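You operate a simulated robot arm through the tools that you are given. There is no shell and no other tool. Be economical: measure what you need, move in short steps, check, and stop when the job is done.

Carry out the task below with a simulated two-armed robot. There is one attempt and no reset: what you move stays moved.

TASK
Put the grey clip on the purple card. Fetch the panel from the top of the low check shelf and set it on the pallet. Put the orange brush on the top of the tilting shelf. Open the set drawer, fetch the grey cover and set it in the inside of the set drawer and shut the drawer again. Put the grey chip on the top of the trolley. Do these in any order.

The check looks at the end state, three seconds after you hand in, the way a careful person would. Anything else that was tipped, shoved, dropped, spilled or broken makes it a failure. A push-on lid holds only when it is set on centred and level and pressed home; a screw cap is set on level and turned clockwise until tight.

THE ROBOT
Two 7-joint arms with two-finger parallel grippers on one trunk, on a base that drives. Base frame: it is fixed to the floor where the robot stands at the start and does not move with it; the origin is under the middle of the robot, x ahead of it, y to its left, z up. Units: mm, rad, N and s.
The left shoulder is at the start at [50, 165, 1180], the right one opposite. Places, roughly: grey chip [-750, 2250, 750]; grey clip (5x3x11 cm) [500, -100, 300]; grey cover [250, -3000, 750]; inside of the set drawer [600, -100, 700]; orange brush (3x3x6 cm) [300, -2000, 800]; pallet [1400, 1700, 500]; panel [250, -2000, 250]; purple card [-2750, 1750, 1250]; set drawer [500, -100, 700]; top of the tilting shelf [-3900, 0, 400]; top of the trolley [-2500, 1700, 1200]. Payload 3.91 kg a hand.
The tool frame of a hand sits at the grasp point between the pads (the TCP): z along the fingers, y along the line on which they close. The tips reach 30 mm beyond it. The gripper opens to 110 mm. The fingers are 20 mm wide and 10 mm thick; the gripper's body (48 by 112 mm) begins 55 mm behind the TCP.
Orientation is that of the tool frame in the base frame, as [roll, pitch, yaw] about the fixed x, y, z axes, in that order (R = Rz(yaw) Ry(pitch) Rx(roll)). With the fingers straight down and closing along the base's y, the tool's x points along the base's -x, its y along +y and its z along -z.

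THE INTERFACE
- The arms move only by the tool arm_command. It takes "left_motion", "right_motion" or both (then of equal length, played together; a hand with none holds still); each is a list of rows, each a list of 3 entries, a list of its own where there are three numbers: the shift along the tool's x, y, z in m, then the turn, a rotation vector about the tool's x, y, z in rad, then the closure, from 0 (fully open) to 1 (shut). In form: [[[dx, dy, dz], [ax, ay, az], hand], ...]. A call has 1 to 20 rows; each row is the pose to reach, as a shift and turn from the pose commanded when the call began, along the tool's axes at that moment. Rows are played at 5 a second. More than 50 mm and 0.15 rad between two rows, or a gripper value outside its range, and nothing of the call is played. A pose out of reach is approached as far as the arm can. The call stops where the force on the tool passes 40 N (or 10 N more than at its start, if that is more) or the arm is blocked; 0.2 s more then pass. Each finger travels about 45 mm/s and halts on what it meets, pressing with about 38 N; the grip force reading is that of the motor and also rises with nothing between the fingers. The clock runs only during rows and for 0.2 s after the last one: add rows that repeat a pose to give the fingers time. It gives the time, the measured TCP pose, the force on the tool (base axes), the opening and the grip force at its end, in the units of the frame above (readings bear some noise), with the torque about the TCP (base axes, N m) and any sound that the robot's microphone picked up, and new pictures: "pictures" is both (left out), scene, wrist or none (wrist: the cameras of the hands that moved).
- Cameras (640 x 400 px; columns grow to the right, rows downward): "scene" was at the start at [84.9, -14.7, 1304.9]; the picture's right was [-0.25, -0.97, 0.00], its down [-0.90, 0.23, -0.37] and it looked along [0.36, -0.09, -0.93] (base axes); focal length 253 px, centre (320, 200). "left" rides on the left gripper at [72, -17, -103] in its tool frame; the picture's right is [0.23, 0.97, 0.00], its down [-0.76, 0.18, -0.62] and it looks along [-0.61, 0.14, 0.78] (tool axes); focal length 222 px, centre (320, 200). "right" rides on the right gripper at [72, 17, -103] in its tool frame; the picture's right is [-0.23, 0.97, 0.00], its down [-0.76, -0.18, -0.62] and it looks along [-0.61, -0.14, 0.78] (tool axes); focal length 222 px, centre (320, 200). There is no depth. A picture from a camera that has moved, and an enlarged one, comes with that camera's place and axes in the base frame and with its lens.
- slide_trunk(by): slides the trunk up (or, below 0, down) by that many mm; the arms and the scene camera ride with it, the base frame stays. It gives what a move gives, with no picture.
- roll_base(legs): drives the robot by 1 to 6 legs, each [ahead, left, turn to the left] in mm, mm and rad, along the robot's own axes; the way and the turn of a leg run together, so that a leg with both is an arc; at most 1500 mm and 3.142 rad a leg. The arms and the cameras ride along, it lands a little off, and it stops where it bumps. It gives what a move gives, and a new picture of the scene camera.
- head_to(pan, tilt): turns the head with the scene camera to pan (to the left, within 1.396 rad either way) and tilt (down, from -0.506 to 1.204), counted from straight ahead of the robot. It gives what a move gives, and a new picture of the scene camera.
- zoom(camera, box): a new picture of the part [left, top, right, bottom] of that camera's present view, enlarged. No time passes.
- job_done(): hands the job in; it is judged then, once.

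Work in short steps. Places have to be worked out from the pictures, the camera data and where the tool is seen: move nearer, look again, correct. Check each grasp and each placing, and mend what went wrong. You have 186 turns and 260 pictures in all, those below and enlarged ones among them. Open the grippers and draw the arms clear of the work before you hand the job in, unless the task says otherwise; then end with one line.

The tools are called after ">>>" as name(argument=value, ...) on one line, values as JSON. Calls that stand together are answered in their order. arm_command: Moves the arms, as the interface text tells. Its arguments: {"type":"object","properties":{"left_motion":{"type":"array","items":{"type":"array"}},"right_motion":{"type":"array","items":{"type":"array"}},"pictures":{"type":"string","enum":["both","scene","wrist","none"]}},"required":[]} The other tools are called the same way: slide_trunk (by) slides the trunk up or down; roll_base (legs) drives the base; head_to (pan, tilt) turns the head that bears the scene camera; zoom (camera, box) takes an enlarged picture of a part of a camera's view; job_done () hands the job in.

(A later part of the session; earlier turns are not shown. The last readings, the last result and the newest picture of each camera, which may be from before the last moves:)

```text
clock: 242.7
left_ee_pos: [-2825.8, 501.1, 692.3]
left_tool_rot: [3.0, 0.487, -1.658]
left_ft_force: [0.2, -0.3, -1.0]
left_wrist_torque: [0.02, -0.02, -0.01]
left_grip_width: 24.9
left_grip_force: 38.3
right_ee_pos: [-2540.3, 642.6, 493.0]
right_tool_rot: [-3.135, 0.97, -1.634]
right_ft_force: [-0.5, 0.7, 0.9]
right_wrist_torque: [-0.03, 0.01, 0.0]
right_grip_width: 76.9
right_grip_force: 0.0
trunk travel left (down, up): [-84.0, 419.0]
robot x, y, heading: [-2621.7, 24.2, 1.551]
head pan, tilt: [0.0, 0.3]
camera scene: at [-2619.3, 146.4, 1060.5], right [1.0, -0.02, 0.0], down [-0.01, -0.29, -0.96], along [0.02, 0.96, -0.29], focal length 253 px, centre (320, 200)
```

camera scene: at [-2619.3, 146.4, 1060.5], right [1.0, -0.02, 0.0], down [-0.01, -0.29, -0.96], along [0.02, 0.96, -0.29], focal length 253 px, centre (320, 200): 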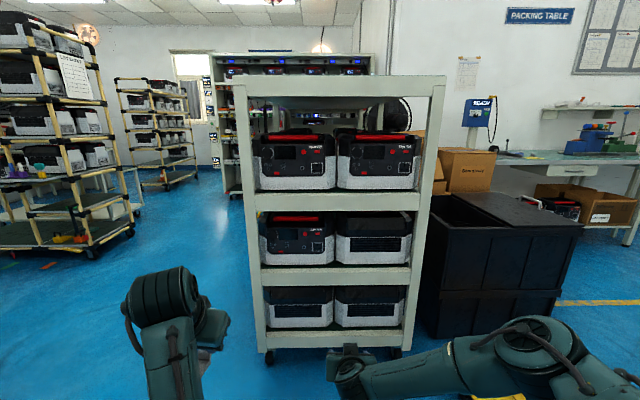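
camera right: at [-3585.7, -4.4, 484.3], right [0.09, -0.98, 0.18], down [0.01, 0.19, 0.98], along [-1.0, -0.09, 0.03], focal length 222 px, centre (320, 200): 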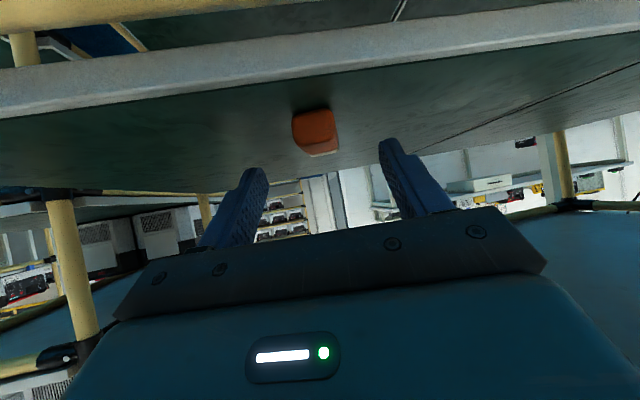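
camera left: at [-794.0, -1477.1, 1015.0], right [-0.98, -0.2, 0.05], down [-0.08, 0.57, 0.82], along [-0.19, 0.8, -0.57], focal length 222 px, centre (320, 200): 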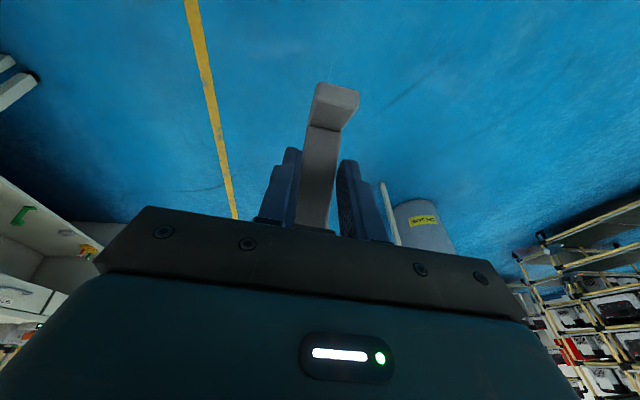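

The trolley spans x≈-2870…-2200, y≥1118, top ≈1195. I'll raise the trunk and go round to its left side, facing +x.

>>> slide_trunk(by=400)

>>> roll_base(legs=[[400, 500, 0], [500, 480, 0]])

>>> head_to(pan=-0.9, tilt=0.4)

```text
clock: 246.6
left_ee_pos: [-2826.0, 501.6, 1092.9]
left_tool_rot: [3.0, 0.486, -1.657]
left_ft_force: [-0.1, -0.2, -0.2]
left_wrist_torque: [-0.01, 0.01, 0.03]
left_grip_width: 25.0
left_grip_force: 37.9
right_ee_pos: [-2538.8, 643.7, 891.2]
right_tool_rot: [-3.133, 0.966, -1.632]
right_ft_force: [0.0, 0.7, 0.0]
right_wrist_torque: [0.01, 0.0, 0.04]
right_grip_width: 76.7
right_grip_force: 0.0
trunk travel left (down, up): [-484.0, 19.0]
robot x, y, heading: [-2622.9, 26.5, 1.553]
head pan, tilt: [0.0, 0.3]
```

```text
clock: 253.6
left_ee_pos: [-3780.5, 1436.9, 1090.4]
left_tool_rot: [3.0, 0.484, -1.7]
left_ft_force: [-0.3, -0.3, -0.5]
left_wrist_torque: [-0.01, 0.0, -0.01]
left_grip_width: 24.6
left_grip_force: 38.1
right_ee_pos: [-3488.4, 1565.3, 890.3]
right_tool_rot: [-3.133, 0.968, -1.674]
right_ft_force: [-0.6, 0.3, -0.3]
right_wrist_torque: [0.01, -0.03, 0.01]
right_grip_width: 77.0
right_grip_force: 0.0
trunk travel left (down, up): [-484.0, 19.0]
robot x, y, heading: [-3597.0, 955.2, 1.513]
head pan, tilt: [0.0, 0.3]
camera scene: at [-3589.5, 1074.4, 1460.3], right [1.0, -0.06, 0.0], down [-0.02, -0.3, -0.96], along [0.06, 0.95, -0.3], focal length 253 px, centre (320, 200)
```

scene: 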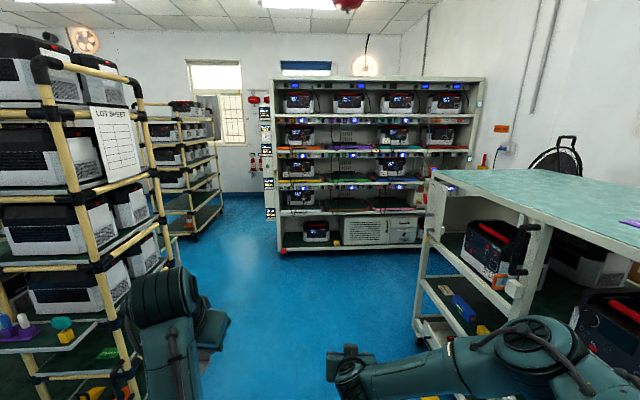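

```text
clock: 254.8
left_ee_pos: [-3779.1, 1435.7, 1091.0]
left_tool_rot: [3.0, 0.484, -1.701]
left_ft_force: [0.1, 0.2, -0.5]
left_wrist_torque: [0.01, 0.0, 0.02]
left_grip_width: 24.8
left_grip_force: 38.2
right_ee_pos: [-3487.5, 1565.5, 891.7]
right_tool_rot: [-3.136, 0.966, -1.673]
right_ft_force: [0.3, 1.0, -0.2]
right_wrist_torque: [-0.01, -0.06, -0.01]
right_grip_width: 77.0
right_grip_force: 0.0
trunk travel left (down, up): [-484.0, 19.0]
robot x, y, heading: [-3599.9, 954.1, 1.51]
head pan, tilt: [-0.901, 0.4]
camera scene: at [-3518.9, 1034.1, 1451.1], right [0.57, -0.82, 0.0], down [-0.32, -0.22, -0.92], along [0.75, 0.53, -0.39], focal length 253 px, centre (320, 200)
```

scene: 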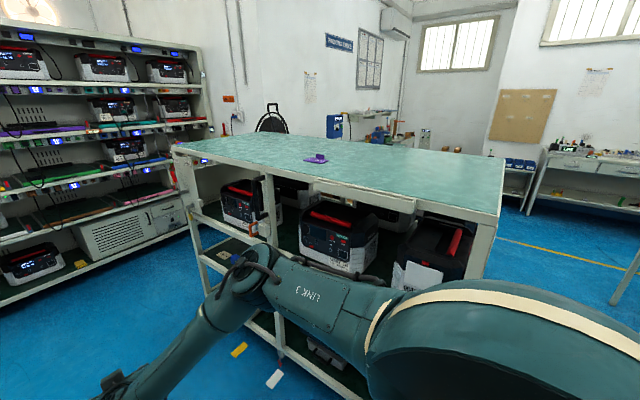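

>>> zoom(camera="scene", box=[240, 110, 400, 210])

>>> head_to(pan=1.2, tilt=0.5)

```text
4.00 times, centred on (320, 160) of scene
camera zoom: at [-3518.9, 1034.1, 1451.1], right [0.57, -0.82, 0.0], down [-0.32, -0.22, -0.92], along [0.75, 0.53, -0.39], focal length 1012 px, centre (320, 360)
```

zoom: 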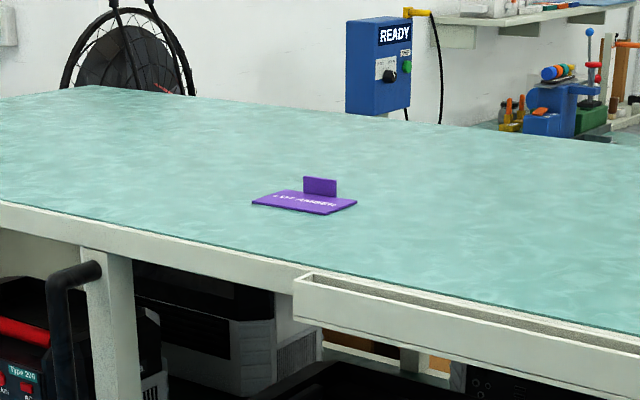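

```text
clock: 256.8
left_ee_pos: [-3780.4, 1437.4, 1090.4]
left_tool_rot: [3.0, 0.487, -1.7]
left_ft_force: [0.1, -0.6, -0.6]
left_wrist_torque: [-0.01, -0.04, 0.01]
left_grip_width: 24.6
left_grip_force: 37.9
right_ee_pos: [-3488.0, 1564.5, 891.1]
right_tool_rot: [-3.134, 0.966, -1.673]
right_ft_force: [0.5, 0.9, -0.3]
right_wrist_torque: [-0.04, -0.02, 0.02]
right_grip_width: 77.0
right_grip_force: 0.1
trunk travel left (down, up): [-484.0, 19.0]
robot x, y, heading: [-3596.9, 949.7, 1.513]
head pan, tilt: [1.201, 0.499]
camera scene: at [-3677.5, 1018.9, 1441.9], right [0.42, 0.91, 0.0], down [0.44, -0.2, -0.88], along [-0.8, 0.37, -0.48], focal length 253 px, centre (320, 200)
```

scene: 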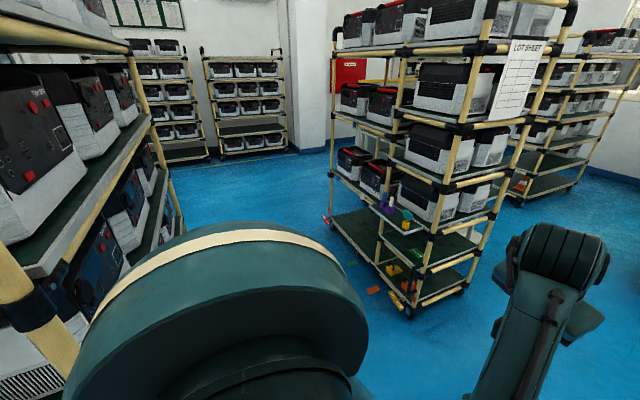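

The purple LOT AMBER card lies at ≈(-2700,1640) near the trolley's left side, with a small upright tab at its back. Fold the right hand down/back first, then turn to face +x.

>>> arm_command(right_motion=[[[0.01, 0, -0.015], [0, 0.1, 0], 0.3], [[0.02, 0, -0.03], [0, 0.2, 0], 0.3], [[0.03, 0, -0.045], [0, 0.3, 0], 0.3], [[0.04, 0, -0.06], [0, 0.4, 0], 0.3], [[0.05, 0, -0.075], [0, 0.5, 0], 0.3], [[0.06, 0, -0.09], [0, 0.6, 0], 0.3], [[0.06, 0, -0.1], [0, 0.6, 0], 0.3]], pictures="none")

>>> roll_base(legs=[[0, 0, -1.513]])

>>> head_to(pan=0.5, tilt=0.5)

```text
clock: 258.4
left_ee_pos: [-3779.7, 1435.7, 1091.5]
left_tool_rot: [3.001, 0.484, -1.7]
left_ft_force: [-0.5, -0.2, 0.6]
left_wrist_torque: [-0.01, 0.0, 0.01]
left_grip_width: 24.9
left_grip_force: 38.4
right_ee_pos: [-3500.7, 1448.8, 897.3]
right_tool_rot: [-3.135, 0.367, -1.679]
right_ft_force: [0.3, 0.7, 0.0]
right_wrist_torque: [0.0, 0.02, 0.01]
right_grip_width: 77.1
right_grip_force: 0.0
trunk travel left (down, up): [-484.0, 19.0]
robot x, y, heading: [-3597.5, 956.0, 1.511]
head pan, tilt: [1.201, 0.499]
```

```text
clock: 262.4
left_ee_pos: [-3132.2, 1179.7, 1090.0]
left_tool_rot: [3.0, 0.484, 3.106]
left_ft_force: [0.7, 0.5, -1.0]
left_wrist_torque: [-0.03, 0.0, -0.01]
left_grip_width: 24.7
left_grip_force: 38.1
right_ee_pos: [-3093.6, 902.9, 897.9]
right_tool_rot: [-3.134, 0.37, 3.124]
right_ft_force: [-0.3, 1.4, 0.0]
right_wrist_torque: [-0.01, 0.0, 0.02]
right_grip_width: 76.8
right_grip_force: 0.1
trunk travel left (down, up): [-484.0, 19.0]
robot x, y, heading: [-3601.8, 948.5, 0.035]
head pan, tilt: [1.201, 0.499]
camera scene: at [-3537.0, 1038.4, 1441.9], right [0.94, -0.33, 0.0], down [-0.16, -0.45, -0.88], along [0.29, 0.83, -0.48], focal length 253 px, centre (320, 200)
```

scene: 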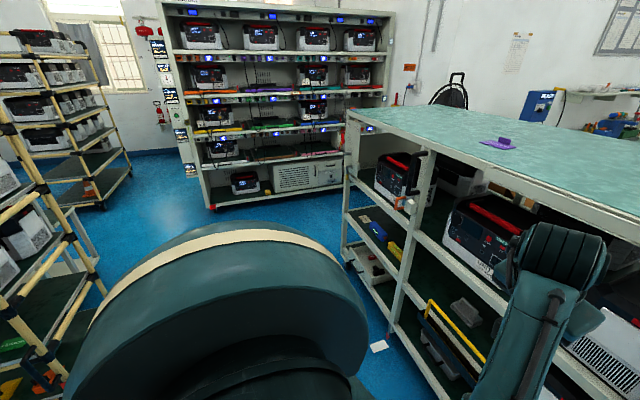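

```text
clock: 263.5
left_ee_pos: [-3131.2, 1178.9, 1092.6]
left_tool_rot: [3.001, 0.485, 3.105]
left_ft_force: [0.6, 1.3, -1.1]
left_wrist_torque: [0.02, 0.02, 0.0]
left_grip_width: 24.8
left_grip_force: 38.0
right_ee_pos: [-3092.1, 902.5, 897.3]
right_tool_rot: [-3.137, 0.37, 3.126]
right_ft_force: [-0.2, -0.3, 0.2]
right_wrist_torque: [0.01, -0.01, 0.0]
right_grip_width: 76.9
right_grip_force: 0.0
trunk travel left (down, up): [-484.0, 19.0]
robot x, y, heading: [-3600.7, 952.1, 0.034]
head pan, tilt: [0.499, 0.499]
camera scene: at [-3488.8, 998.8, 1441.9], right [0.51, -0.86, 0.0], down [-0.41, -0.24, -0.88], along [0.76, 0.45, -0.48], focal length 253 px, centre (320, 200)
```

scene: 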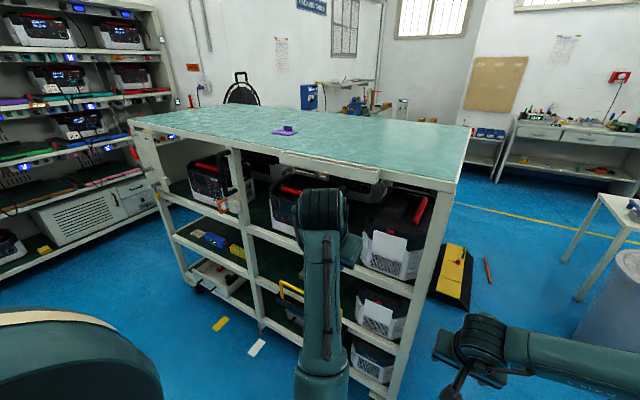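

Raise the left hand with the clip to z≈1330 and restore the grasp tilt so the clip is upright.

>>> arm_command(left_motion=[[[-0.027, 0, -0.031], [0, -0.06, 0], 0.95], [[-0.055, 0, -0.062], [0, -0.12, 0], 0.95], [[-0.082, 0, -0.092], [0, -0.18, 0], 0.95], [[-0.11, 0, -0.123], [0, -0.24, 0], 0.95], [[-0.137, 0, -0.153], [0, -0.3, 0], 0.95], [[-0.165, 0, -0.184], [0, -0.36, 0], 0.95], [[-0.165, 0, -0.184], [0, -0.36, 0], 0.95]])

```text
clock: 265.1
left_ee_pos: [-3052.6, 1153.6, 1321.1]
left_tool_rot: [2.954, 0.843, 3.029]
left_ft_force: [0.5, -0.1, -0.9]
left_wrist_torque: [0.03, 0.01, 0.04]
left_grip_width: 24.9
left_grip_force: 37.9
left hand out of reach, approached as far as the arm can: row 1, 2, 3, 4, 5, 6, 7
right_ee_pos: [-3092.6, 902.5, 896.9]
right_tool_rot: [-3.136, 0.369, 3.127]
right_ft_force: [0.4, -0.8, 0.4]
right_wrist_torque: [0.04, -0.02, -0.02]
right_grip_width: 76.9
right_grip_force: 0.0
trunk travel left (down, up): [-484.0, 19.0]
robot x, y, heading: [-3596.8, 953.9, 0.032]
head pan, tilt: [0.499, 0.499]
camera scene: at [-3488.6, 998.9, 1441.9], right [0.51, -0.86, 0.0], down [-0.41, -0.24, -0.88], along [0.76, 0.45, -0.48], focal length 253 px, centre (320, 200)
camera left: at [-3177.7, 1132.1, 1332.7], right [-0.18, 0.98, -0.05], down [0.03, 0.05, 1.0], along [0.98, 0.18, -0.04], focal length 222 px, centre (320, 200)
```

scene: 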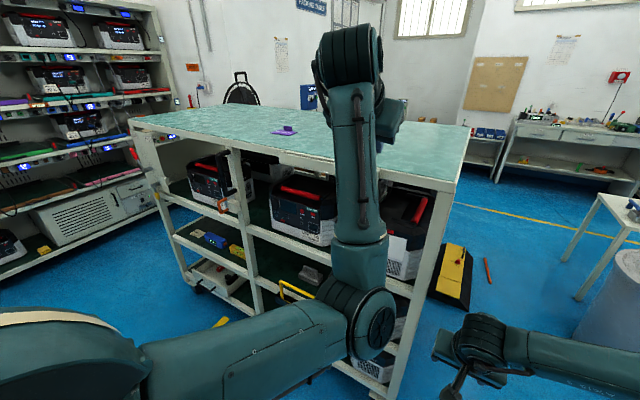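
left: 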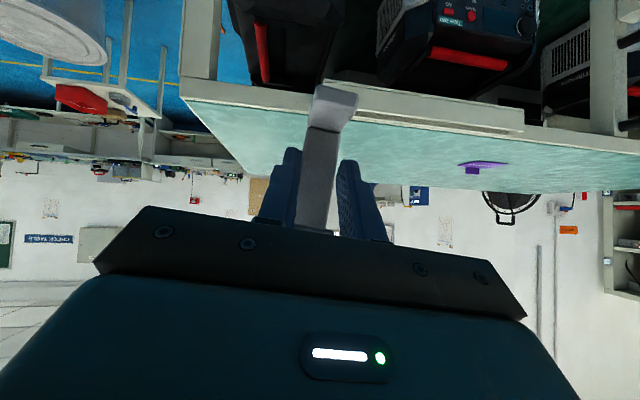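

Elbow is low and forward; extend the hand 180 mm forward so the elbow stays off the trolley.

>>> arm_command(left_motion=[[[-0.024, 0, 0.027], [0, 0, 0], 0.95], [[-0.048, 0, 0.054], [0, 0, 0], 0.95], [[-0.072, 0, 0.081], [0, 0, 0], 0.95], [[-0.096, 0, 0.108], [0, 0, 0], 0.95], [[-0.12, 0, 0.134], [0, 0, 0], 0.95], [[-0.12, 0, 0.134], [0, 0, 0], 0.95]])

```text
clock: 266.5
left_ee_pos: [-2873.6, 1160.2, 1322.4]
left_tool_rot: [2.954, 0.842, 3.03]
left_ft_force: [-0.5, 0.4, -0.2]
left_wrist_torque: [-0.01, 0.02, 0.02]
left_grip_width: 24.8
left_grip_force: 38.1
right_ee_pos: [-3093.7, 900.8, 896.9]
right_tool_rot: [-3.136, 0.367, 3.126]
right_ft_force: [-0.6, 0.2, -0.1]
right_wrist_torque: [-0.01, 0.02, 0.01]
right_grip_width: 77.0
right_grip_force: 0.1
trunk travel left (down, up): [-484.0, 19.0]
robot x, y, heading: [-3596.3, 950.7, 0.031]
head pan, tilt: [0.499, 0.499]
camera scene: at [-3488.9, 998.6, 1441.9], right [0.51, -0.86, 0.0], down [-0.41, -0.24, -0.88], along [0.76, 0.45, -0.48], focal length 253 px, centre (320, 200)
camera left: at [-2996.2, 1139.1, 1334.1], right [-0.18, 0.98, -0.05], down [0.03, 0.05, 1.0], along [0.98, 0.18, -0.04], focal length 222 px, centre (320, 200)
```

scene: 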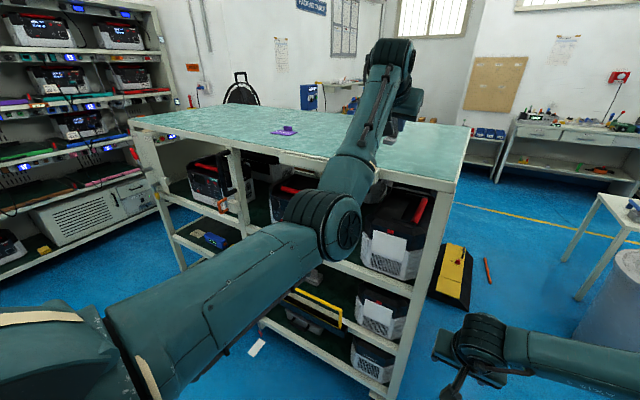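
left: 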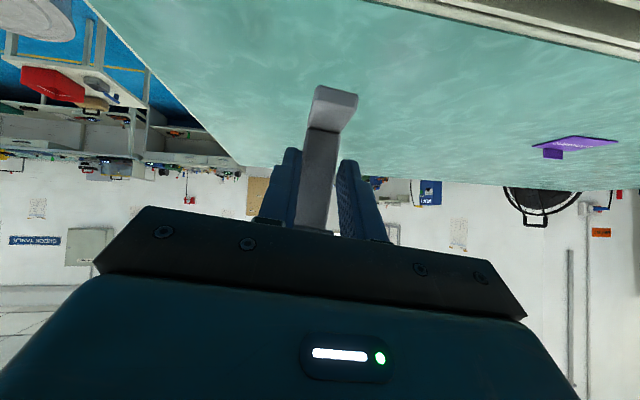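

Card located at x -2731…-2678, y 1580…1672 (tab on the back edge near y≈1615). Strafe left 475 first.

>>> roll_base(legs=[[0, 478, -0.03]])

>>> zoom(camera="left", box=[0, 0, 640, 400])

>>> zoom(camera="scene", box=[240, 60, 480, 210])

```text
clock: 269.4
left_ee_pos: [-2867.9, 1615.4, 1320.9]
left_tool_rot: [2.953, 0.838, 2.982]
left_ft_force: [0.2, 0.6, -0.9]
left_wrist_torque: [0.0, -0.01, -0.01]
left_grip_width: 24.9
left_grip_force: 37.4
right_ee_pos: [-3101.3, 1366.9, 897.5]
right_tool_rot: [-3.137, 0.368, 3.081]
right_ft_force: [-0.2, -0.8, 0.5]
right_wrist_torque: [-0.01, -0.02, -0.03]
right_grip_width: 77.1
right_grip_force: 0.0
trunk travel left (down, up): [-484.0, 19.0]
robot x, y, heading: [-3600.1, 1440.0, -0.013]
head pan, tilt: [0.499, 0.499]
camera scene: at [-3491.7, 1481.2, 1441.9], right [0.47, -0.88, 0.0], down [-0.42, -0.22, -0.88], along [0.78, 0.41, -0.48], focal length 253 px, centre (320, 200)
```

scene: 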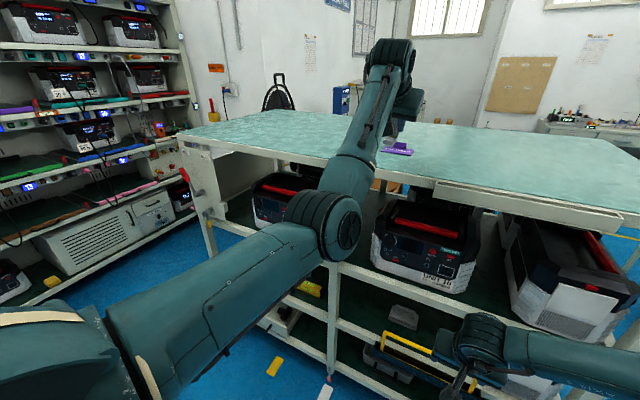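

```text
1.00 times, centred on (320, 200) of left
camera zoom: at [-2993.6, 1599.0, 1333.6], right [-0.13, 0.99, -0.05], down [0.04, 0.05, 1.0], along [0.99, 0.13, -0.04], focal length 222 px, centre (320, 200)
```

zoom: 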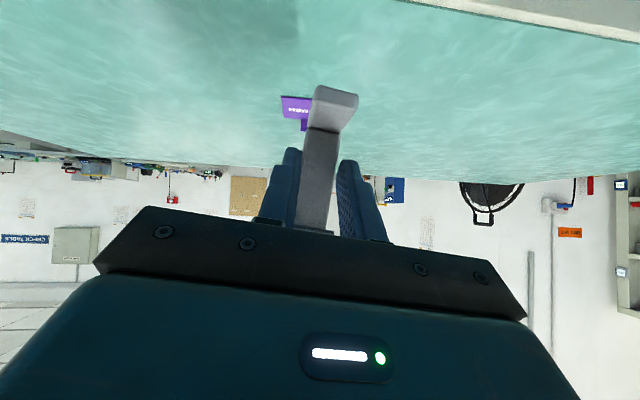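

```text
2.67 times, centred on (360, 135) of scene
camera zoom: at [-3491.7, 1481.2, 1441.9], right [0.47, -0.88, 0.0], down [-0.42, -0.22, -0.88], along [0.78, 0.41, -0.48], focal length 674 px, centre (213, 373)
```

zoom: 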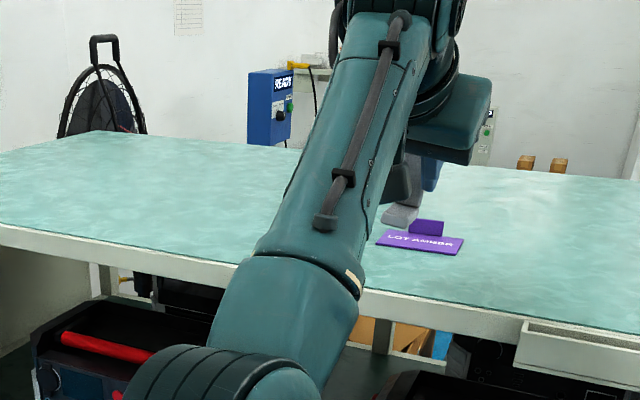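

Card refined: x -2725…-2662, y 1579…1669, tab on the back edge. Drive ahead ~160, left 25.

>>> roll_base(legs=[[158, 26, 0]])

>>> zoom(camera="left", box=[200, 0, 440, 150])

>>> zoom(camera="scene", box=[300, 100, 460, 200])

```text
clock: 270.8
left_ee_pos: [-2712.5, 1638.1, 1320.9]
left_tool_rot: [2.954, 0.839, 2.984]
left_ft_force: [-0.2, -0.5, -0.8]
left_wrist_torque: [0.01, 0.03, 0.05]
left_grip_width: 24.6
left_grip_force: 38.3
right_ee_pos: [-2944.6, 1388.7, 895.8]
right_tool_rot: [-3.136, 0.368, 3.081]
right_ft_force: [-0.2, 1.0, -0.1]
right_wrist_torque: [0.02, 0.03, 0.03]
right_grip_width: 76.7
right_grip_force: 0.1
trunk travel left (down, up): [-484.0, 19.0]
robot x, y, heading: [-3443.2, 1465.0, -0.014]
head pan, tilt: [0.499, 0.499]
camera scene: at [-3335.0, 1504.8, 1441.8], right [0.47, -0.88, 0.0], down [-0.42, -0.22, -0.88], along [0.78, 0.41, -0.48], focal length 253 px, centre (320, 200)
```

scene: 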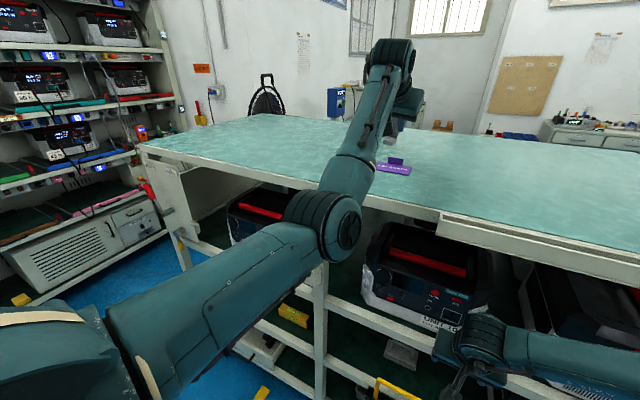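

```text
2.67 times, centred on (320, 75) of left
camera zoom: at [-2837.0, 1622.2, 1333.4], right [-0.13, 0.99, -0.05], down [0.04, 0.05, 1.0], along [0.99, 0.13, -0.04], focal length 592 px, centre (320, 533)
```

zoom: 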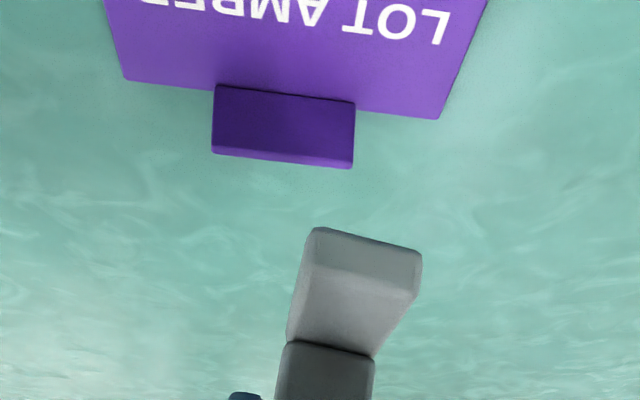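

```text
4.00 times, centred on (380, 150) of scene
camera zoom: at [-3335.0, 1504.8, 1441.8], right [0.47, -0.88, 0.0], down [-0.42, -0.22, -0.88], along [0.78, 0.41, -0.48], focal length 1012 px, centre (80, 400)
```

zoom: 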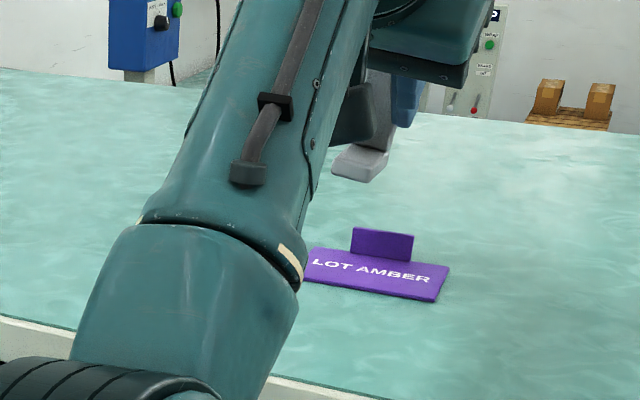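

Wrist view: card's back edge x≈-2667, y 1582–1675; clip foot front ≈ -2712, bottom ≈ 1262. Pull back 5 mm and descend with force guard.

>>> arm_command(left_motion=[[[0.003, 0, -0.004], [0, 0, 0], 0.95], [[0.018, 0, 0.01], [0, 0, 0], 0.95], [[0.03, 0, 0.021], [0, 0, 0], 0.95]], pictures="none")

>>> zoom(camera="left", box=[200, 0, 440, 150])

>>> zoom(camera="scene", box=[300, 100, 460, 200])

```text
clock: 271.6
left_ee_pos: [-2716.1, 1643.6, 1286.4]
left_tool_rot: [2.953, 0.841, 2.984]
left_ft_force: [-1.4, -0.1, -1.1]
left_wrist_torque: [-0.01, -0.03, 0.02]
left_grip_width: 24.6
left_grip_force: 38.1
right_ee_pos: [-2945.4, 1389.5, 897.0]
right_tool_rot: [-3.135, 0.37, 3.08]
right_ft_force: [-0.4, 0.5, 0.4]
right_wrist_torque: [0.06, -0.04, 0.01]
right_grip_width: 76.8
right_grip_force: 0.1
trunk travel left (down, up): [-484.0, 19.0]
robot x, y, heading: [-3446.9, 1465.3, -0.016]
head pan, tilt: [0.499, 0.499]
```

```text
2.67 times, centred on (320, 75) of left
camera zoom: at [-2841.3, 1627.5, 1297.7], right [-0.13, 0.99, -0.05], down [0.04, 0.05, 1.0], along [0.99, 0.13, -0.04], focal length 592 px, centre (320, 533)
```

zoom: 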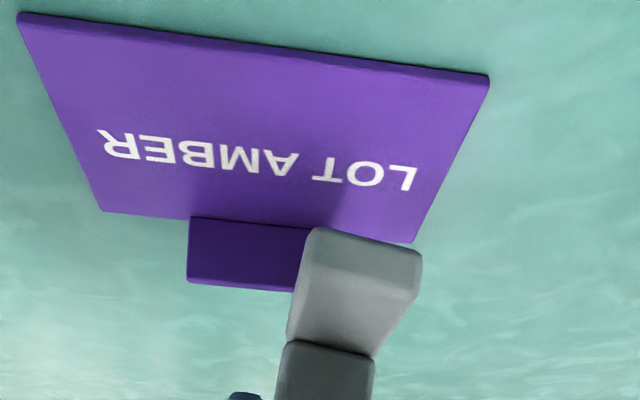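

```text
4.00 times, centred on (380, 150) of scene
camera zoom: at [-3335.9, 1504.7, 1441.9], right [0.47, -0.88, 0.0], down [-0.42, -0.22, -0.88], along [0.78, 0.41, -0.48], focal length 1012 px, centre (80, 400)
```

zoom: 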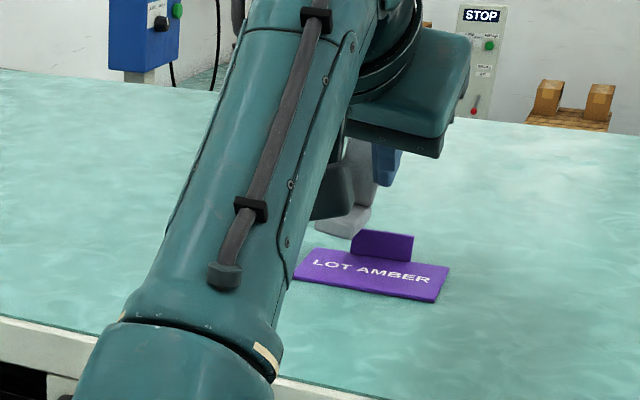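

Foot front is at x≈-2703; shift back 14 mm and +3 mm in y to clear the tab, then descend in small steps to contact.

>>> arm_command(left_motion=[[[0.009, 0.003, -0.0105], [0, 0, 0], 0.95], [[0.009, 0.003, -0.0105], [0, 0, 0], 0.95], [[0.015, 0.003, -0.005], [0, 0, 0], 0.95], [[0.0195, 0.003, -0.001], [0, 0, 0], 0.95], [[0.0225, 0.003, 0.0015], [0, 0, 0], 0.95], [[0.0255, 0.003, 0.0045], [0, 0, 0], 0.95], [[0.0285, 0.003, 0.007], [0, 0, 0], 0.95], [[0.0315, 0.003, 0.0095], [0, 0, 0], 0.95]], pictures="none")

>>> zoom(camera="left", box=[200, 0, 440, 150])

>>> zoom(camera="scene", box=[300, 100, 460, 200])

```text
clock: 273.4
left_ee_pos: [-2731.2, 1648.6, 1261.5]
left_tool_rot: [2.949, 0.849, 2.983]
left_ft_force: [1.3, 0.7, 9.4]
left_wrist_torque: [0.02, 0.0, 0.0]
left_grip_width: 24.7
left_grip_force: 37.9
right_ee_pos: [-2946.1, 1390.3, 898.4]
right_tool_rot: [-3.136, 0.367, 3.081]
right_ft_force: [-0.1, 1.3, -0.4]
right_wrist_torque: [0.02, -0.01, 0.01]
right_grip_width: 77.2
right_grip_force: 0.1
trunk travel left (down, up): [-484.0, 19.0]
robot x, y, heading: [-3447.4, 1465.2, -0.008]
head pan, tilt: [0.499, 0.499]
```

```text
2.67 times, centred on (320, 75) of left
camera zoom: at [-2856.2, 1632.4, 1272.1], right [-0.13, 0.99, -0.05], down [0.03, 0.05, 1.0], along [0.99, 0.13, -0.04], focal length 592 px, centre (320, 533)
```

zoom: 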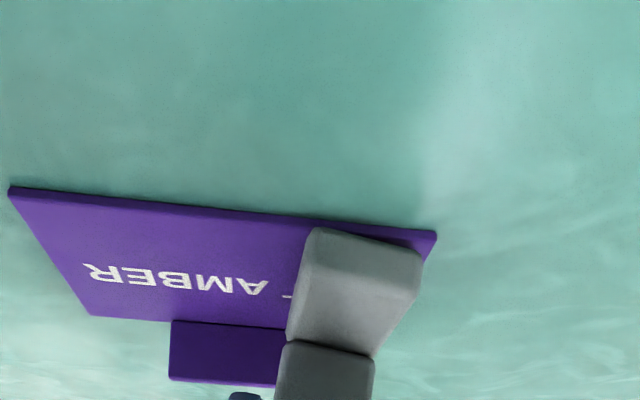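

```text
4.00 times, centred on (380, 150) of scene
camera zoom: at [-3337.1, 1504.5, 1442.2], right [0.47, -0.88, 0.0], down [-0.42, -0.22, -0.88], along [0.78, 0.41, -0.48], focal length 1012 px, centre (80, 400)
```

zoom: 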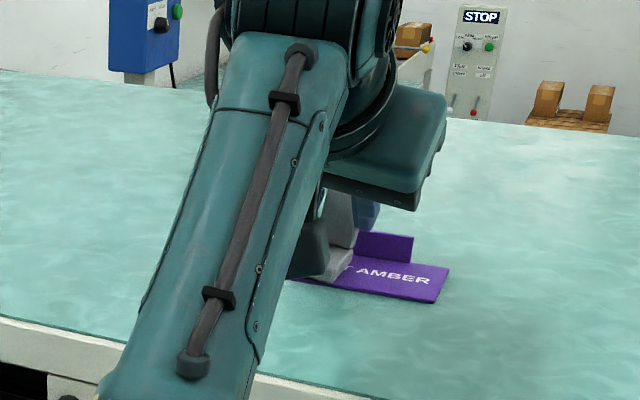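

Contact made with the foot fully on the card. Release slowly.

>>> arm_command(left_motion=[[[0, 0, 0], [0, 0, 0], 0.7], [[0, 0, 0], [0, 0, 0], 0.6], [[0, 0, 0], [0, 0, 0], 0.45], [[0, 0, 0], [0, 0, 0], 0.4], [[0, 0, 0], [0, 0, 0], 0.4]], pictures="none")

>>> zoom(camera="left", box=[120, 0, 520, 250])

```text
clock: 274.6
left_ee_pos: [-2729.5, 1647.5, 1257.9]
left_tool_rot: [2.953, 0.84, 2.983]
left_ft_force: [0.0, -0.4, 0.1]
left_wrist_torque: [-0.02, 0.0, 0.02]
left_grip_width: 65.9
left_grip_force: 0.0
right_ee_pos: [-2944.4, 1390.1, 897.4]
right_tool_rot: [-3.137, 0.37, 3.08]
right_ft_force: [0.1, -0.3, 0.7]
right_wrist_torque: [0.01, -0.02, -0.04]
right_grip_width: 77.3
right_grip_force: 0.1
trunk travel left (down, up): [-484.0, 19.0]
robot x, y, heading: [-3445.1, 1461.2, -0.013]
head pan, tilt: [0.499, 0.499]
```

```text
1.60 times, centred on (320, 125) of left
camera zoom: at [-2855.4, 1632.2, 1269.6], right [-0.13, 0.99, -0.05], down [0.04, 0.05, 1.0], along [0.99, 0.13, -0.04], focal length 355 px, centre (320, 320)
```

zoom: 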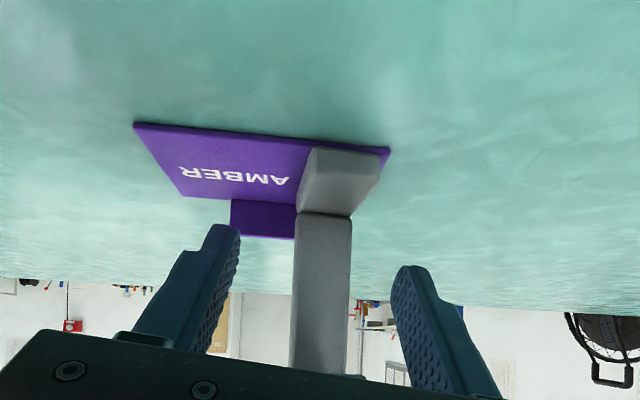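

Clip stands on the card. Withdraw along the finger axis.

>>> arm_command(left_motion=[[[0, 0, -0.03], [0, 0, 0], 0.4], [[0, 0, -0.06], [0, 0, 0], 0.4], [[0, 0, -0.1], [0, 0, 0], 0.4], [[0, 0, -0.14], [0, 0, 0], 0.4], [[0, 0, -0.14], [0, 0, 0], 0.4]], pictures="none")

>>> zoom(camera="left", box=[120, 0, 520, 250])

>>> roll_base(legs=[[-160, 0, 0]])

```text
clock: 275.8
left_ee_pos: [-2831.2, 1638.0, 1347.2]
left_tool_rot: [2.953, 0.838, 2.983]
left_ft_force: [0.5, 0.9, 0.3]
left_wrist_torque: [0.0, -0.01, 0.01]
left_grip_width: 65.8
left_grip_force: 0.0
right_ee_pos: [-2945.3, 1391.0, 897.9]
right_tool_rot: [-3.136, 0.367, 3.08]
right_ft_force: [-0.9, -0.5, -0.5]
right_wrist_torque: [-0.04, 0.0, -0.02]
right_grip_width: 76.9
right_grip_force: 0.0
trunk travel left (down, up): [-484.0, 19.0]
robot x, y, heading: [-3448.2, 1462.5, -0.014]
head pan, tilt: [0.499, 0.499]
```

```text
1.60 times, centred on (320, 125) of left
camera zoom: at [-2956.4, 1622.1, 1358.9], right [-0.13, 0.99, -0.05], down [0.04, 0.05, 1.0], along [0.99, 0.13, -0.04], focal length 355 px, centre (320, 320)
```

zoom: 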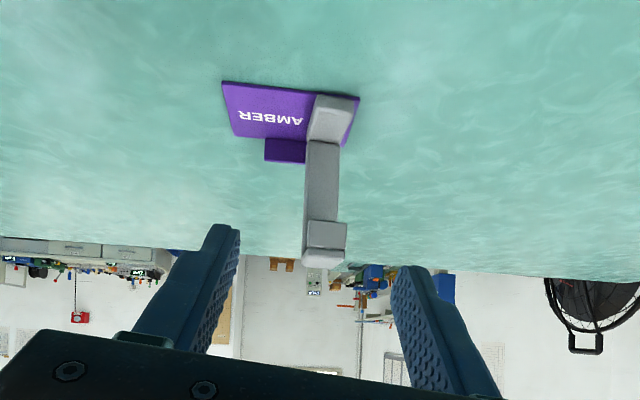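

```text
clock: 277.2
left_ee_pos: [-2994.3, 1638.5, 1346.2]
left_tool_rot: [2.952, 0.841, 2.982]
left_ft_force: [-0.2, 0.5, 0.0]
left_wrist_torque: [0.02, 0.0, 0.01]
left_grip_width: 65.9
left_grip_force: 0.0
right_ee_pos: [-3108.4, 1390.0, 898.5]
right_tool_rot: [-3.136, 0.369, 3.078]
right_ft_force: [0.7, -0.1, -0.3]
right_wrist_torque: [0.02, -0.01, 0.02]
right_grip_width: 77.0
right_grip_force: 0.0
trunk travel left (down, up): [-484.0, 19.0]
robot x, y, heading: [-3611.9, 1464.4, -0.015]
head pan, tilt: [0.499, 0.499]
camera scene: at [-3499.6, 1506.7, 1442.0], right [0.46, -0.89, 0.0], down [-0.42, -0.22, -0.88], along [0.78, 0.41, -0.48], focal length 253 px, centre (320, 200)
```

scene: 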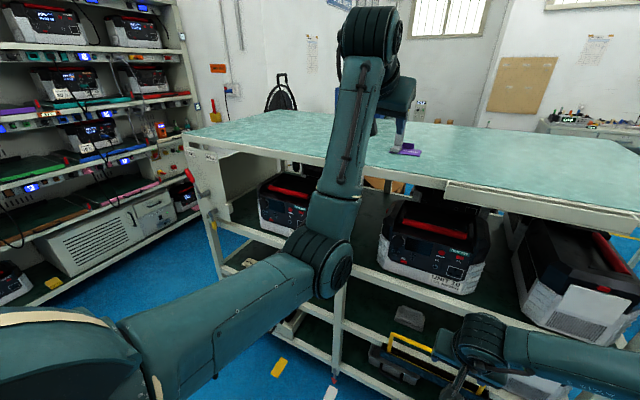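

Clip done. Now head to the packing table for the grey chip: back around the trolley's front the way I came.

>>> roll_base(legs=[[0, -510, 0.015], [490, -530, 0], [600, -30, 0]])

>>> head_to(pan=0.2, tilt=0.35)

```text
clock: 286.8
left_ee_pos: [-1908.1, 574.0, 1345.6]
left_tool_rot: [2.952, 0.841, 2.995]
left_ft_force: [0.1, 0.1, -0.4]
left_wrist_torque: [-0.01, -0.03, -0.01]
left_grip_width: 65.9
left_grip_force: 0.0
right_ee_pos: [-2019.1, 325.0, 898.1]
right_tool_rot: [-3.136, 0.366, 3.094]
right_ft_force: [-0.2, 0.9, 0.1]
right_wrist_torque: [0.04, -0.02, 0.02]
right_grip_width: 77.1
right_grip_force: 0.1
trunk travel left (down, up): [-484.0, 19.0]
robot x, y, heading: [-2523.2, 387.3, -0.001]
head pan, tilt: [0.499, 0.499]
camera scene: at [-2410.3, 434.4, 1441.9], right [0.48, -0.88, 0.0], down [-0.42, -0.23, -0.88], along [0.77, 0.42, -0.48], focal length 253 px, centre (320, 200)
```

scene: 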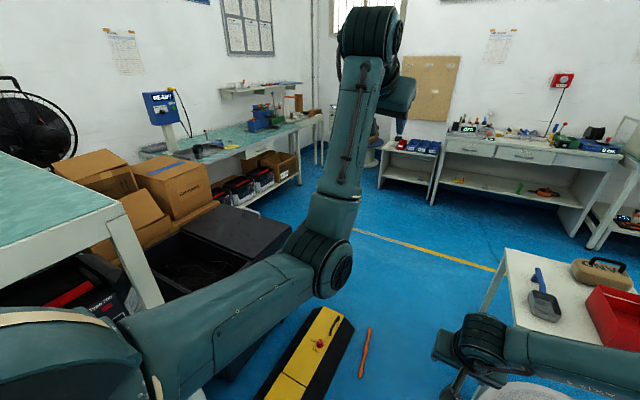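

```text
clock: 287.6
left_ee_pos: [-1908.3, 573.9, 1345.7]
left_tool_rot: [2.952, 0.839, 2.997]
left_ft_force: [-0.1, -0.4, -0.4]
left_wrist_torque: [-0.04, 0.0, 0.0]
left_grip_width: 66.0
left_grip_force: 0.1
right_ee_pos: [-2018.0, 324.4, 896.8]
right_tool_rot: [-3.136, 0.369, 3.092]
right_ft_force: [0.2, -0.1, 0.0]
right_wrist_torque: [-0.02, -0.01, -0.03]
right_grip_width: 77.0
right_grip_force: 0.1
trunk travel left (down, up): [-484.0, 19.0]
robot x, y, heading: [-2520.6, 386.9, -0.001]
head pan, tilt: [0.201, 0.351]
camera scene: at [-2399.3, 409.6, 1455.6], right [0.2, -0.98, 0.0], down [-0.34, -0.07, -0.94], along [0.92, 0.19, -0.34], focal length 253 px, centre (320, 200)
```

scene: 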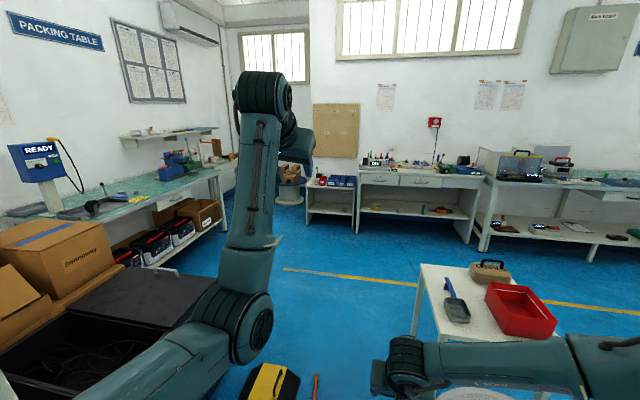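

The gap ahead is partly blocked by a floor wedge and a stick, so I'll detour south via the y≈-1080 corridor, then north toward the packing table.

>>> roll_base(legs=[[-300, 0, 0], [0, -1450, 0], [1500, 0, 0], [800, 0, 0], [0, 0, 1.571], [1500, 0, 0]])

>>> head_to(pan=0.0, tilt=0.4)

```text
clock: 318.2
left_ee_pos: [-762.8, 1049.6, 1346.4]
left_tool_rot: [2.953, 0.84, -1.677]
left_ft_force: [-0.2, -0.3, 0.3]
left_wrist_torque: [-0.01, -0.01, 0.06]
left_grip_width: 66.0
left_grip_force: 0.2
right_ee_pos: [-508.2, 948.5, 897.9]
right_tool_rot: [-3.136, 0.367, -1.58]
right_ft_force: [-0.3, 0.2, -0.8]
right_wrist_torque: [0.01, 0.03, 0.03]
right_grip_width: 77.1
right_grip_force: 0.1
trunk travel left (down, up): [-484.0, 19.0]
robot x, y, heading: [-558.4, 443.4, 1.607]
head pan, tilt: [0.201, 0.351]
camera scene: at [-578.7, 563.3, 1455.6], right [0.97, 0.24, 0.0], down [0.08, -0.33, -0.94], along [-0.22, 0.91, -0.34], focal length 253 px, centre (320, 200)
```

scene: 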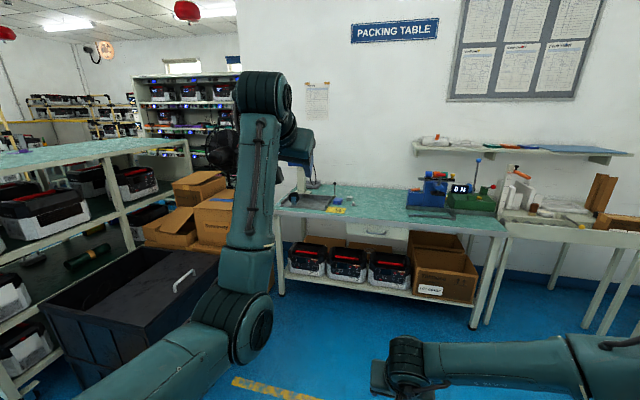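

```text
clock: 318.9
left_ee_pos: [-762.4, 1048.6, 1347.2]
left_tool_rot: [2.952, 0.84, -1.676]
left_ft_force: [0.0, -0.2, 1.5]
left_wrist_torque: [-0.01, 0.0, -0.02]
left_grip_width: 65.8
left_grip_force: 0.0
right_ee_pos: [-508.0, 948.0, 897.3]
right_tool_rot: [-3.137, 0.369, -1.581]
right_ft_force: [-0.9, 0.0, -0.2]
right_wrist_torque: [0.02, 0.0, -0.01]
right_grip_width: 76.9
right_grip_force: 0.0
trunk travel left (down, up): [-484.0, 19.0]
robot x, y, heading: [-558.7, 445.2, 1.611]
head pan, tilt: [0.0, 0.4]
camera scene: at [-560.3, 565.2, 1451.1], right [1.0, 0.04, 0.0], down [0.02, -0.39, -0.92], along [-0.04, 0.92, -0.39], focal length 253 px, centre (320, 200)
```

scene: 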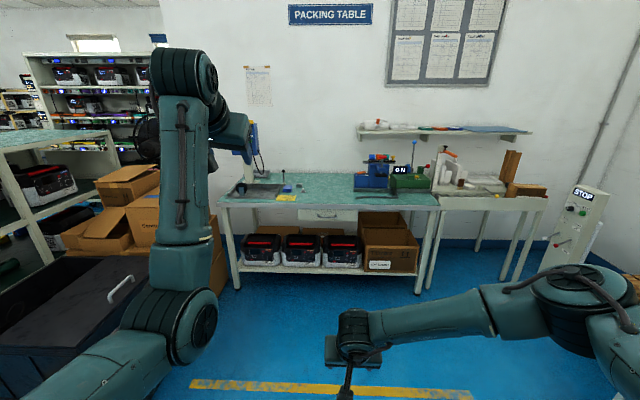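

>>> zoom(camera="scene", box=[215, 160, 375, 260])

```text
4.00 times, centred on (295, 210) of scene
camera zoom: at [-560.3, 565.2, 1451.1], right [1.0, 0.04, 0.0], down [0.02, -0.39, -0.92], along [-0.04, 0.92, -0.39], focal length 1012 px, centre (420, 160)
```

zoom: 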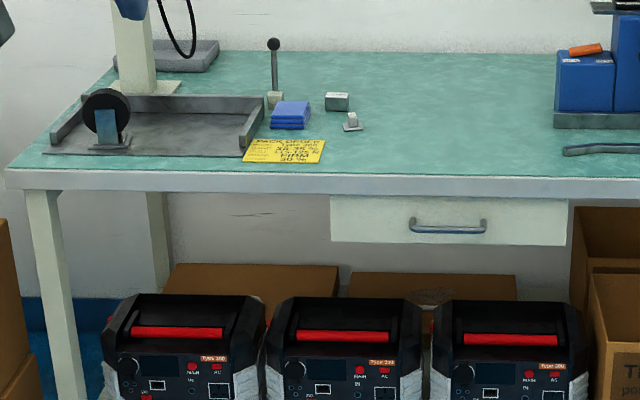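

Two small greyish items near the sign; drive closer to identify the chip.

>>> roll_base(legs=[[900, 0, -0.04]])

>>> head_to(pan=0.15, tilt=0.65)

>>> zoom(camera="scene", box=[240, 90, 400, 190])

```text
clock: 323.6
left_ee_pos: [-773.5, 1951.7, 1347.5]
left_tool_rot: [2.952, 0.84, -1.7]
left_ft_force: [-0.4, -0.5, 0.1]
left_wrist_torque: [0.01, 0.02, -0.03]
left_grip_width: 66.1
left_grip_force: 0.0
right_ee_pos: [-521.8, 1845.5, 896.8]
right_tool_rot: [-3.136, 0.366, -1.605]
right_ft_force: [0.0, -0.1, 0.3]
right_wrist_torque: [0.01, 0.01, 0.02]
right_grip_width: 77.3
right_grip_force: 0.1
trunk travel left (down, up): [-484.0, 19.0]
robot x, y, heading: [-579.2, 1340.6, 1.585]
head pan, tilt: [0.0, 0.4]
camera scene: at [-581.9, 1463.2, 1451.0], right [1.0, 0.02, 0.0], down [0.01, -0.39, -0.92], along [-0.01, 0.92, -0.39], focal length 253 px, centre (320, 200)
```

scene: 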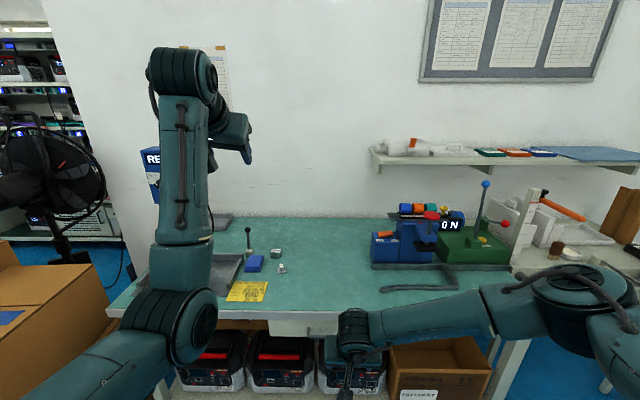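

```text
clock: 324.4
left_ee_pos: [-773.8, 1951.9, 1346.4]
left_tool_rot: [2.952, 0.841, -1.7]
left_ft_force: [-0.4, 0.4, 0.6]
left_wrist_torque: [-0.04, -0.02, -0.01]
left_grip_width: 66.1
left_grip_force: 0.0
right_ee_pos: [-522.1, 1845.0, 897.5]
right_tool_rot: [-3.137, 0.368, -1.604]
right_ft_force: [0.5, 0.1, -0.1]
right_wrist_torque: [-0.02, 0.0, -0.02]
right_grip_width: 76.9
right_grip_force: 0.1
trunk travel left (down, up): [-484.0, 19.0]
robot x, y, heading: [-579.0, 1343.7, 1.586]
head pan, tilt: [0.15, 0.649]
camera scene: at [-594.7, 1455.9, 1428.6], right [0.99, 0.17, 0.0], down [0.1, -0.6, -0.8], along [-0.13, 0.79, -0.6], focal length 253 px, centre (320, 200)
```

scene: 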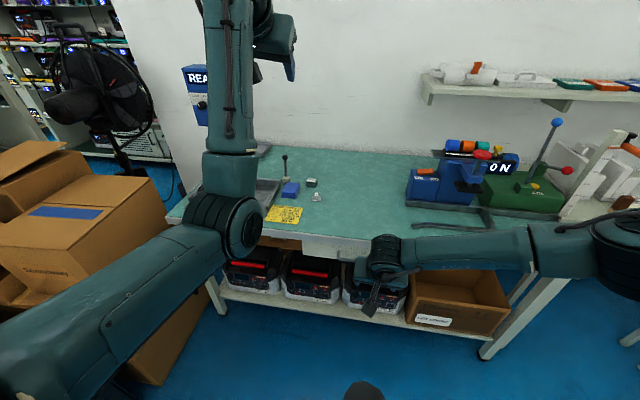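

```text
4.00 times, centred on (320, 140) of scene
camera zoom: at [-594.7, 1455.9, 1428.6], right [0.99, 0.17, 0.0], down [0.1, -0.6, -0.8], along [-0.13, 0.79, -0.6], focal length 1012 px, centre (320, 440)
```

zoom: 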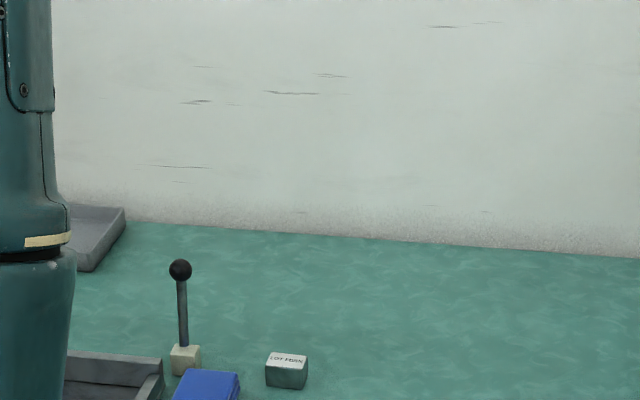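

>>> zoom(camera="scene", box=[260, 160, 360, 225])

```text
6.15 times, centred on (310, 192) of scene
camera zoom: at [-594.7, 1455.9, 1428.6], right [0.99, 0.17, 0.0], down [0.1, -0.6, -0.8], along [-0.13, 0.79, -0.6], focal length 1556 px, centre (382, 246)
```

zoom: 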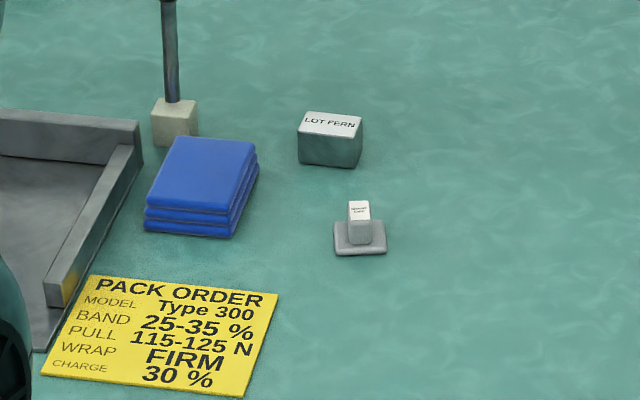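

The grey chip is the little square base with a knob at ≈(-756,2340). Set the right hand straight down, then strafe left 230 and advance 300.

>>> arm_command(right_motion=[[[0, 0, 0], [0, 0.12, 0], 0.4], [[0, 0, 0], [0, 0.24, 0], 0.45], [[0, 0, 0], [0, 0.367, 0], 0.5], [[0, 0, 0], [0, 0.367, 0], 0.5]], pictures="none")

>>> roll_base(legs=[[0, 225, -0.015], [300, 0, 0]])

>>> zoom(camera="right", box=[0, 0, 640, 400])

```text
clock: 325.4
left_ee_pos: [-773.4, 1951.4, 1346.6]
left_tool_rot: [2.952, 0.841, -1.702]
left_ft_force: [0.0, -0.2, 0.8]
left_wrist_torque: [0.02, 0.03, 0.01]
left_grip_width: 66.0
left_grip_force: 0.1
right_ee_pos: [-522.7, 1845.3, 897.0]
right_tool_rot: [-3.139, -0.003, -1.607]
right_ft_force: [0.2, 0.1, -0.1]
right_wrist_torque: [0.0, 0.02, 0.0]
right_grip_width: 55.1
right_grip_force: 0.0
trunk travel left (down, up): [-484.0, 19.0]
robot x, y, heading: [-579.5, 1340.6, 1.593]
head pan, tilt: [0.15, 0.649]
```

```text
clock: 328.8
left_ee_pos: [-983.2, 2254.2, 1347.1]
left_tool_rot: [2.953, 0.84, -1.715]
left_ft_force: [-0.1, 0.8, 0.2]
left_wrist_torque: [0.05, 0.02, 0.01]
left_grip_width: 66.1
left_grip_force: 0.0
right_ee_pos: [-733.8, 2144.3, 897.9]
right_tool_rot: [-3.138, 0.0, -1.622]
right_ft_force: [0.7, 0.5, -0.1]
right_wrist_torque: [0.02, -0.01, -0.03]
right_grip_width: 55.0
right_grip_force: 0.1
trunk travel left (down, up): [-484.0, 19.0]
robot x, y, heading: [-800.7, 1643.6, 1.569]
head pan, tilt: [0.15, 0.649]
camera scene: at [-812.9, 1756.6, 1428.5], right [0.99, 0.15, 0.0], down [0.09, -0.6, -0.8], along [-0.12, 0.79, -0.6], focal length 253 px, centre (320, 200)
```

scene: 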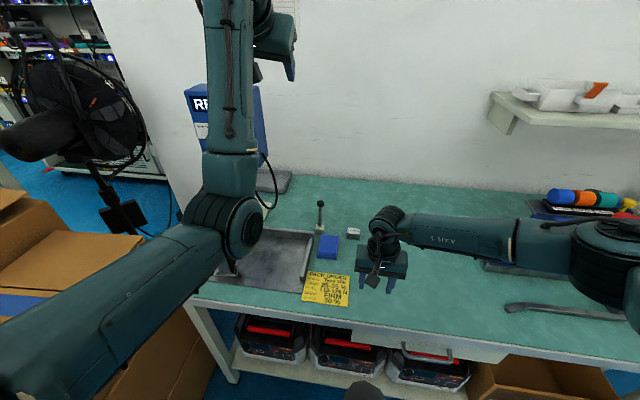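

```text
1.00 times, centred on (320, 200) of right
camera zoom: at [-754.6, 2072.3, 1001.2], right [-0.96, 0.28, 0.0], down [0.21, 0.75, 0.62], along [0.18, 0.6, -0.78], focal length 222 px, centre (320, 200)
```

zoom: 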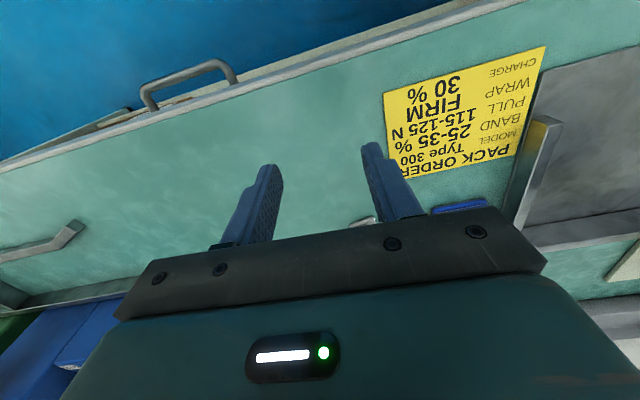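

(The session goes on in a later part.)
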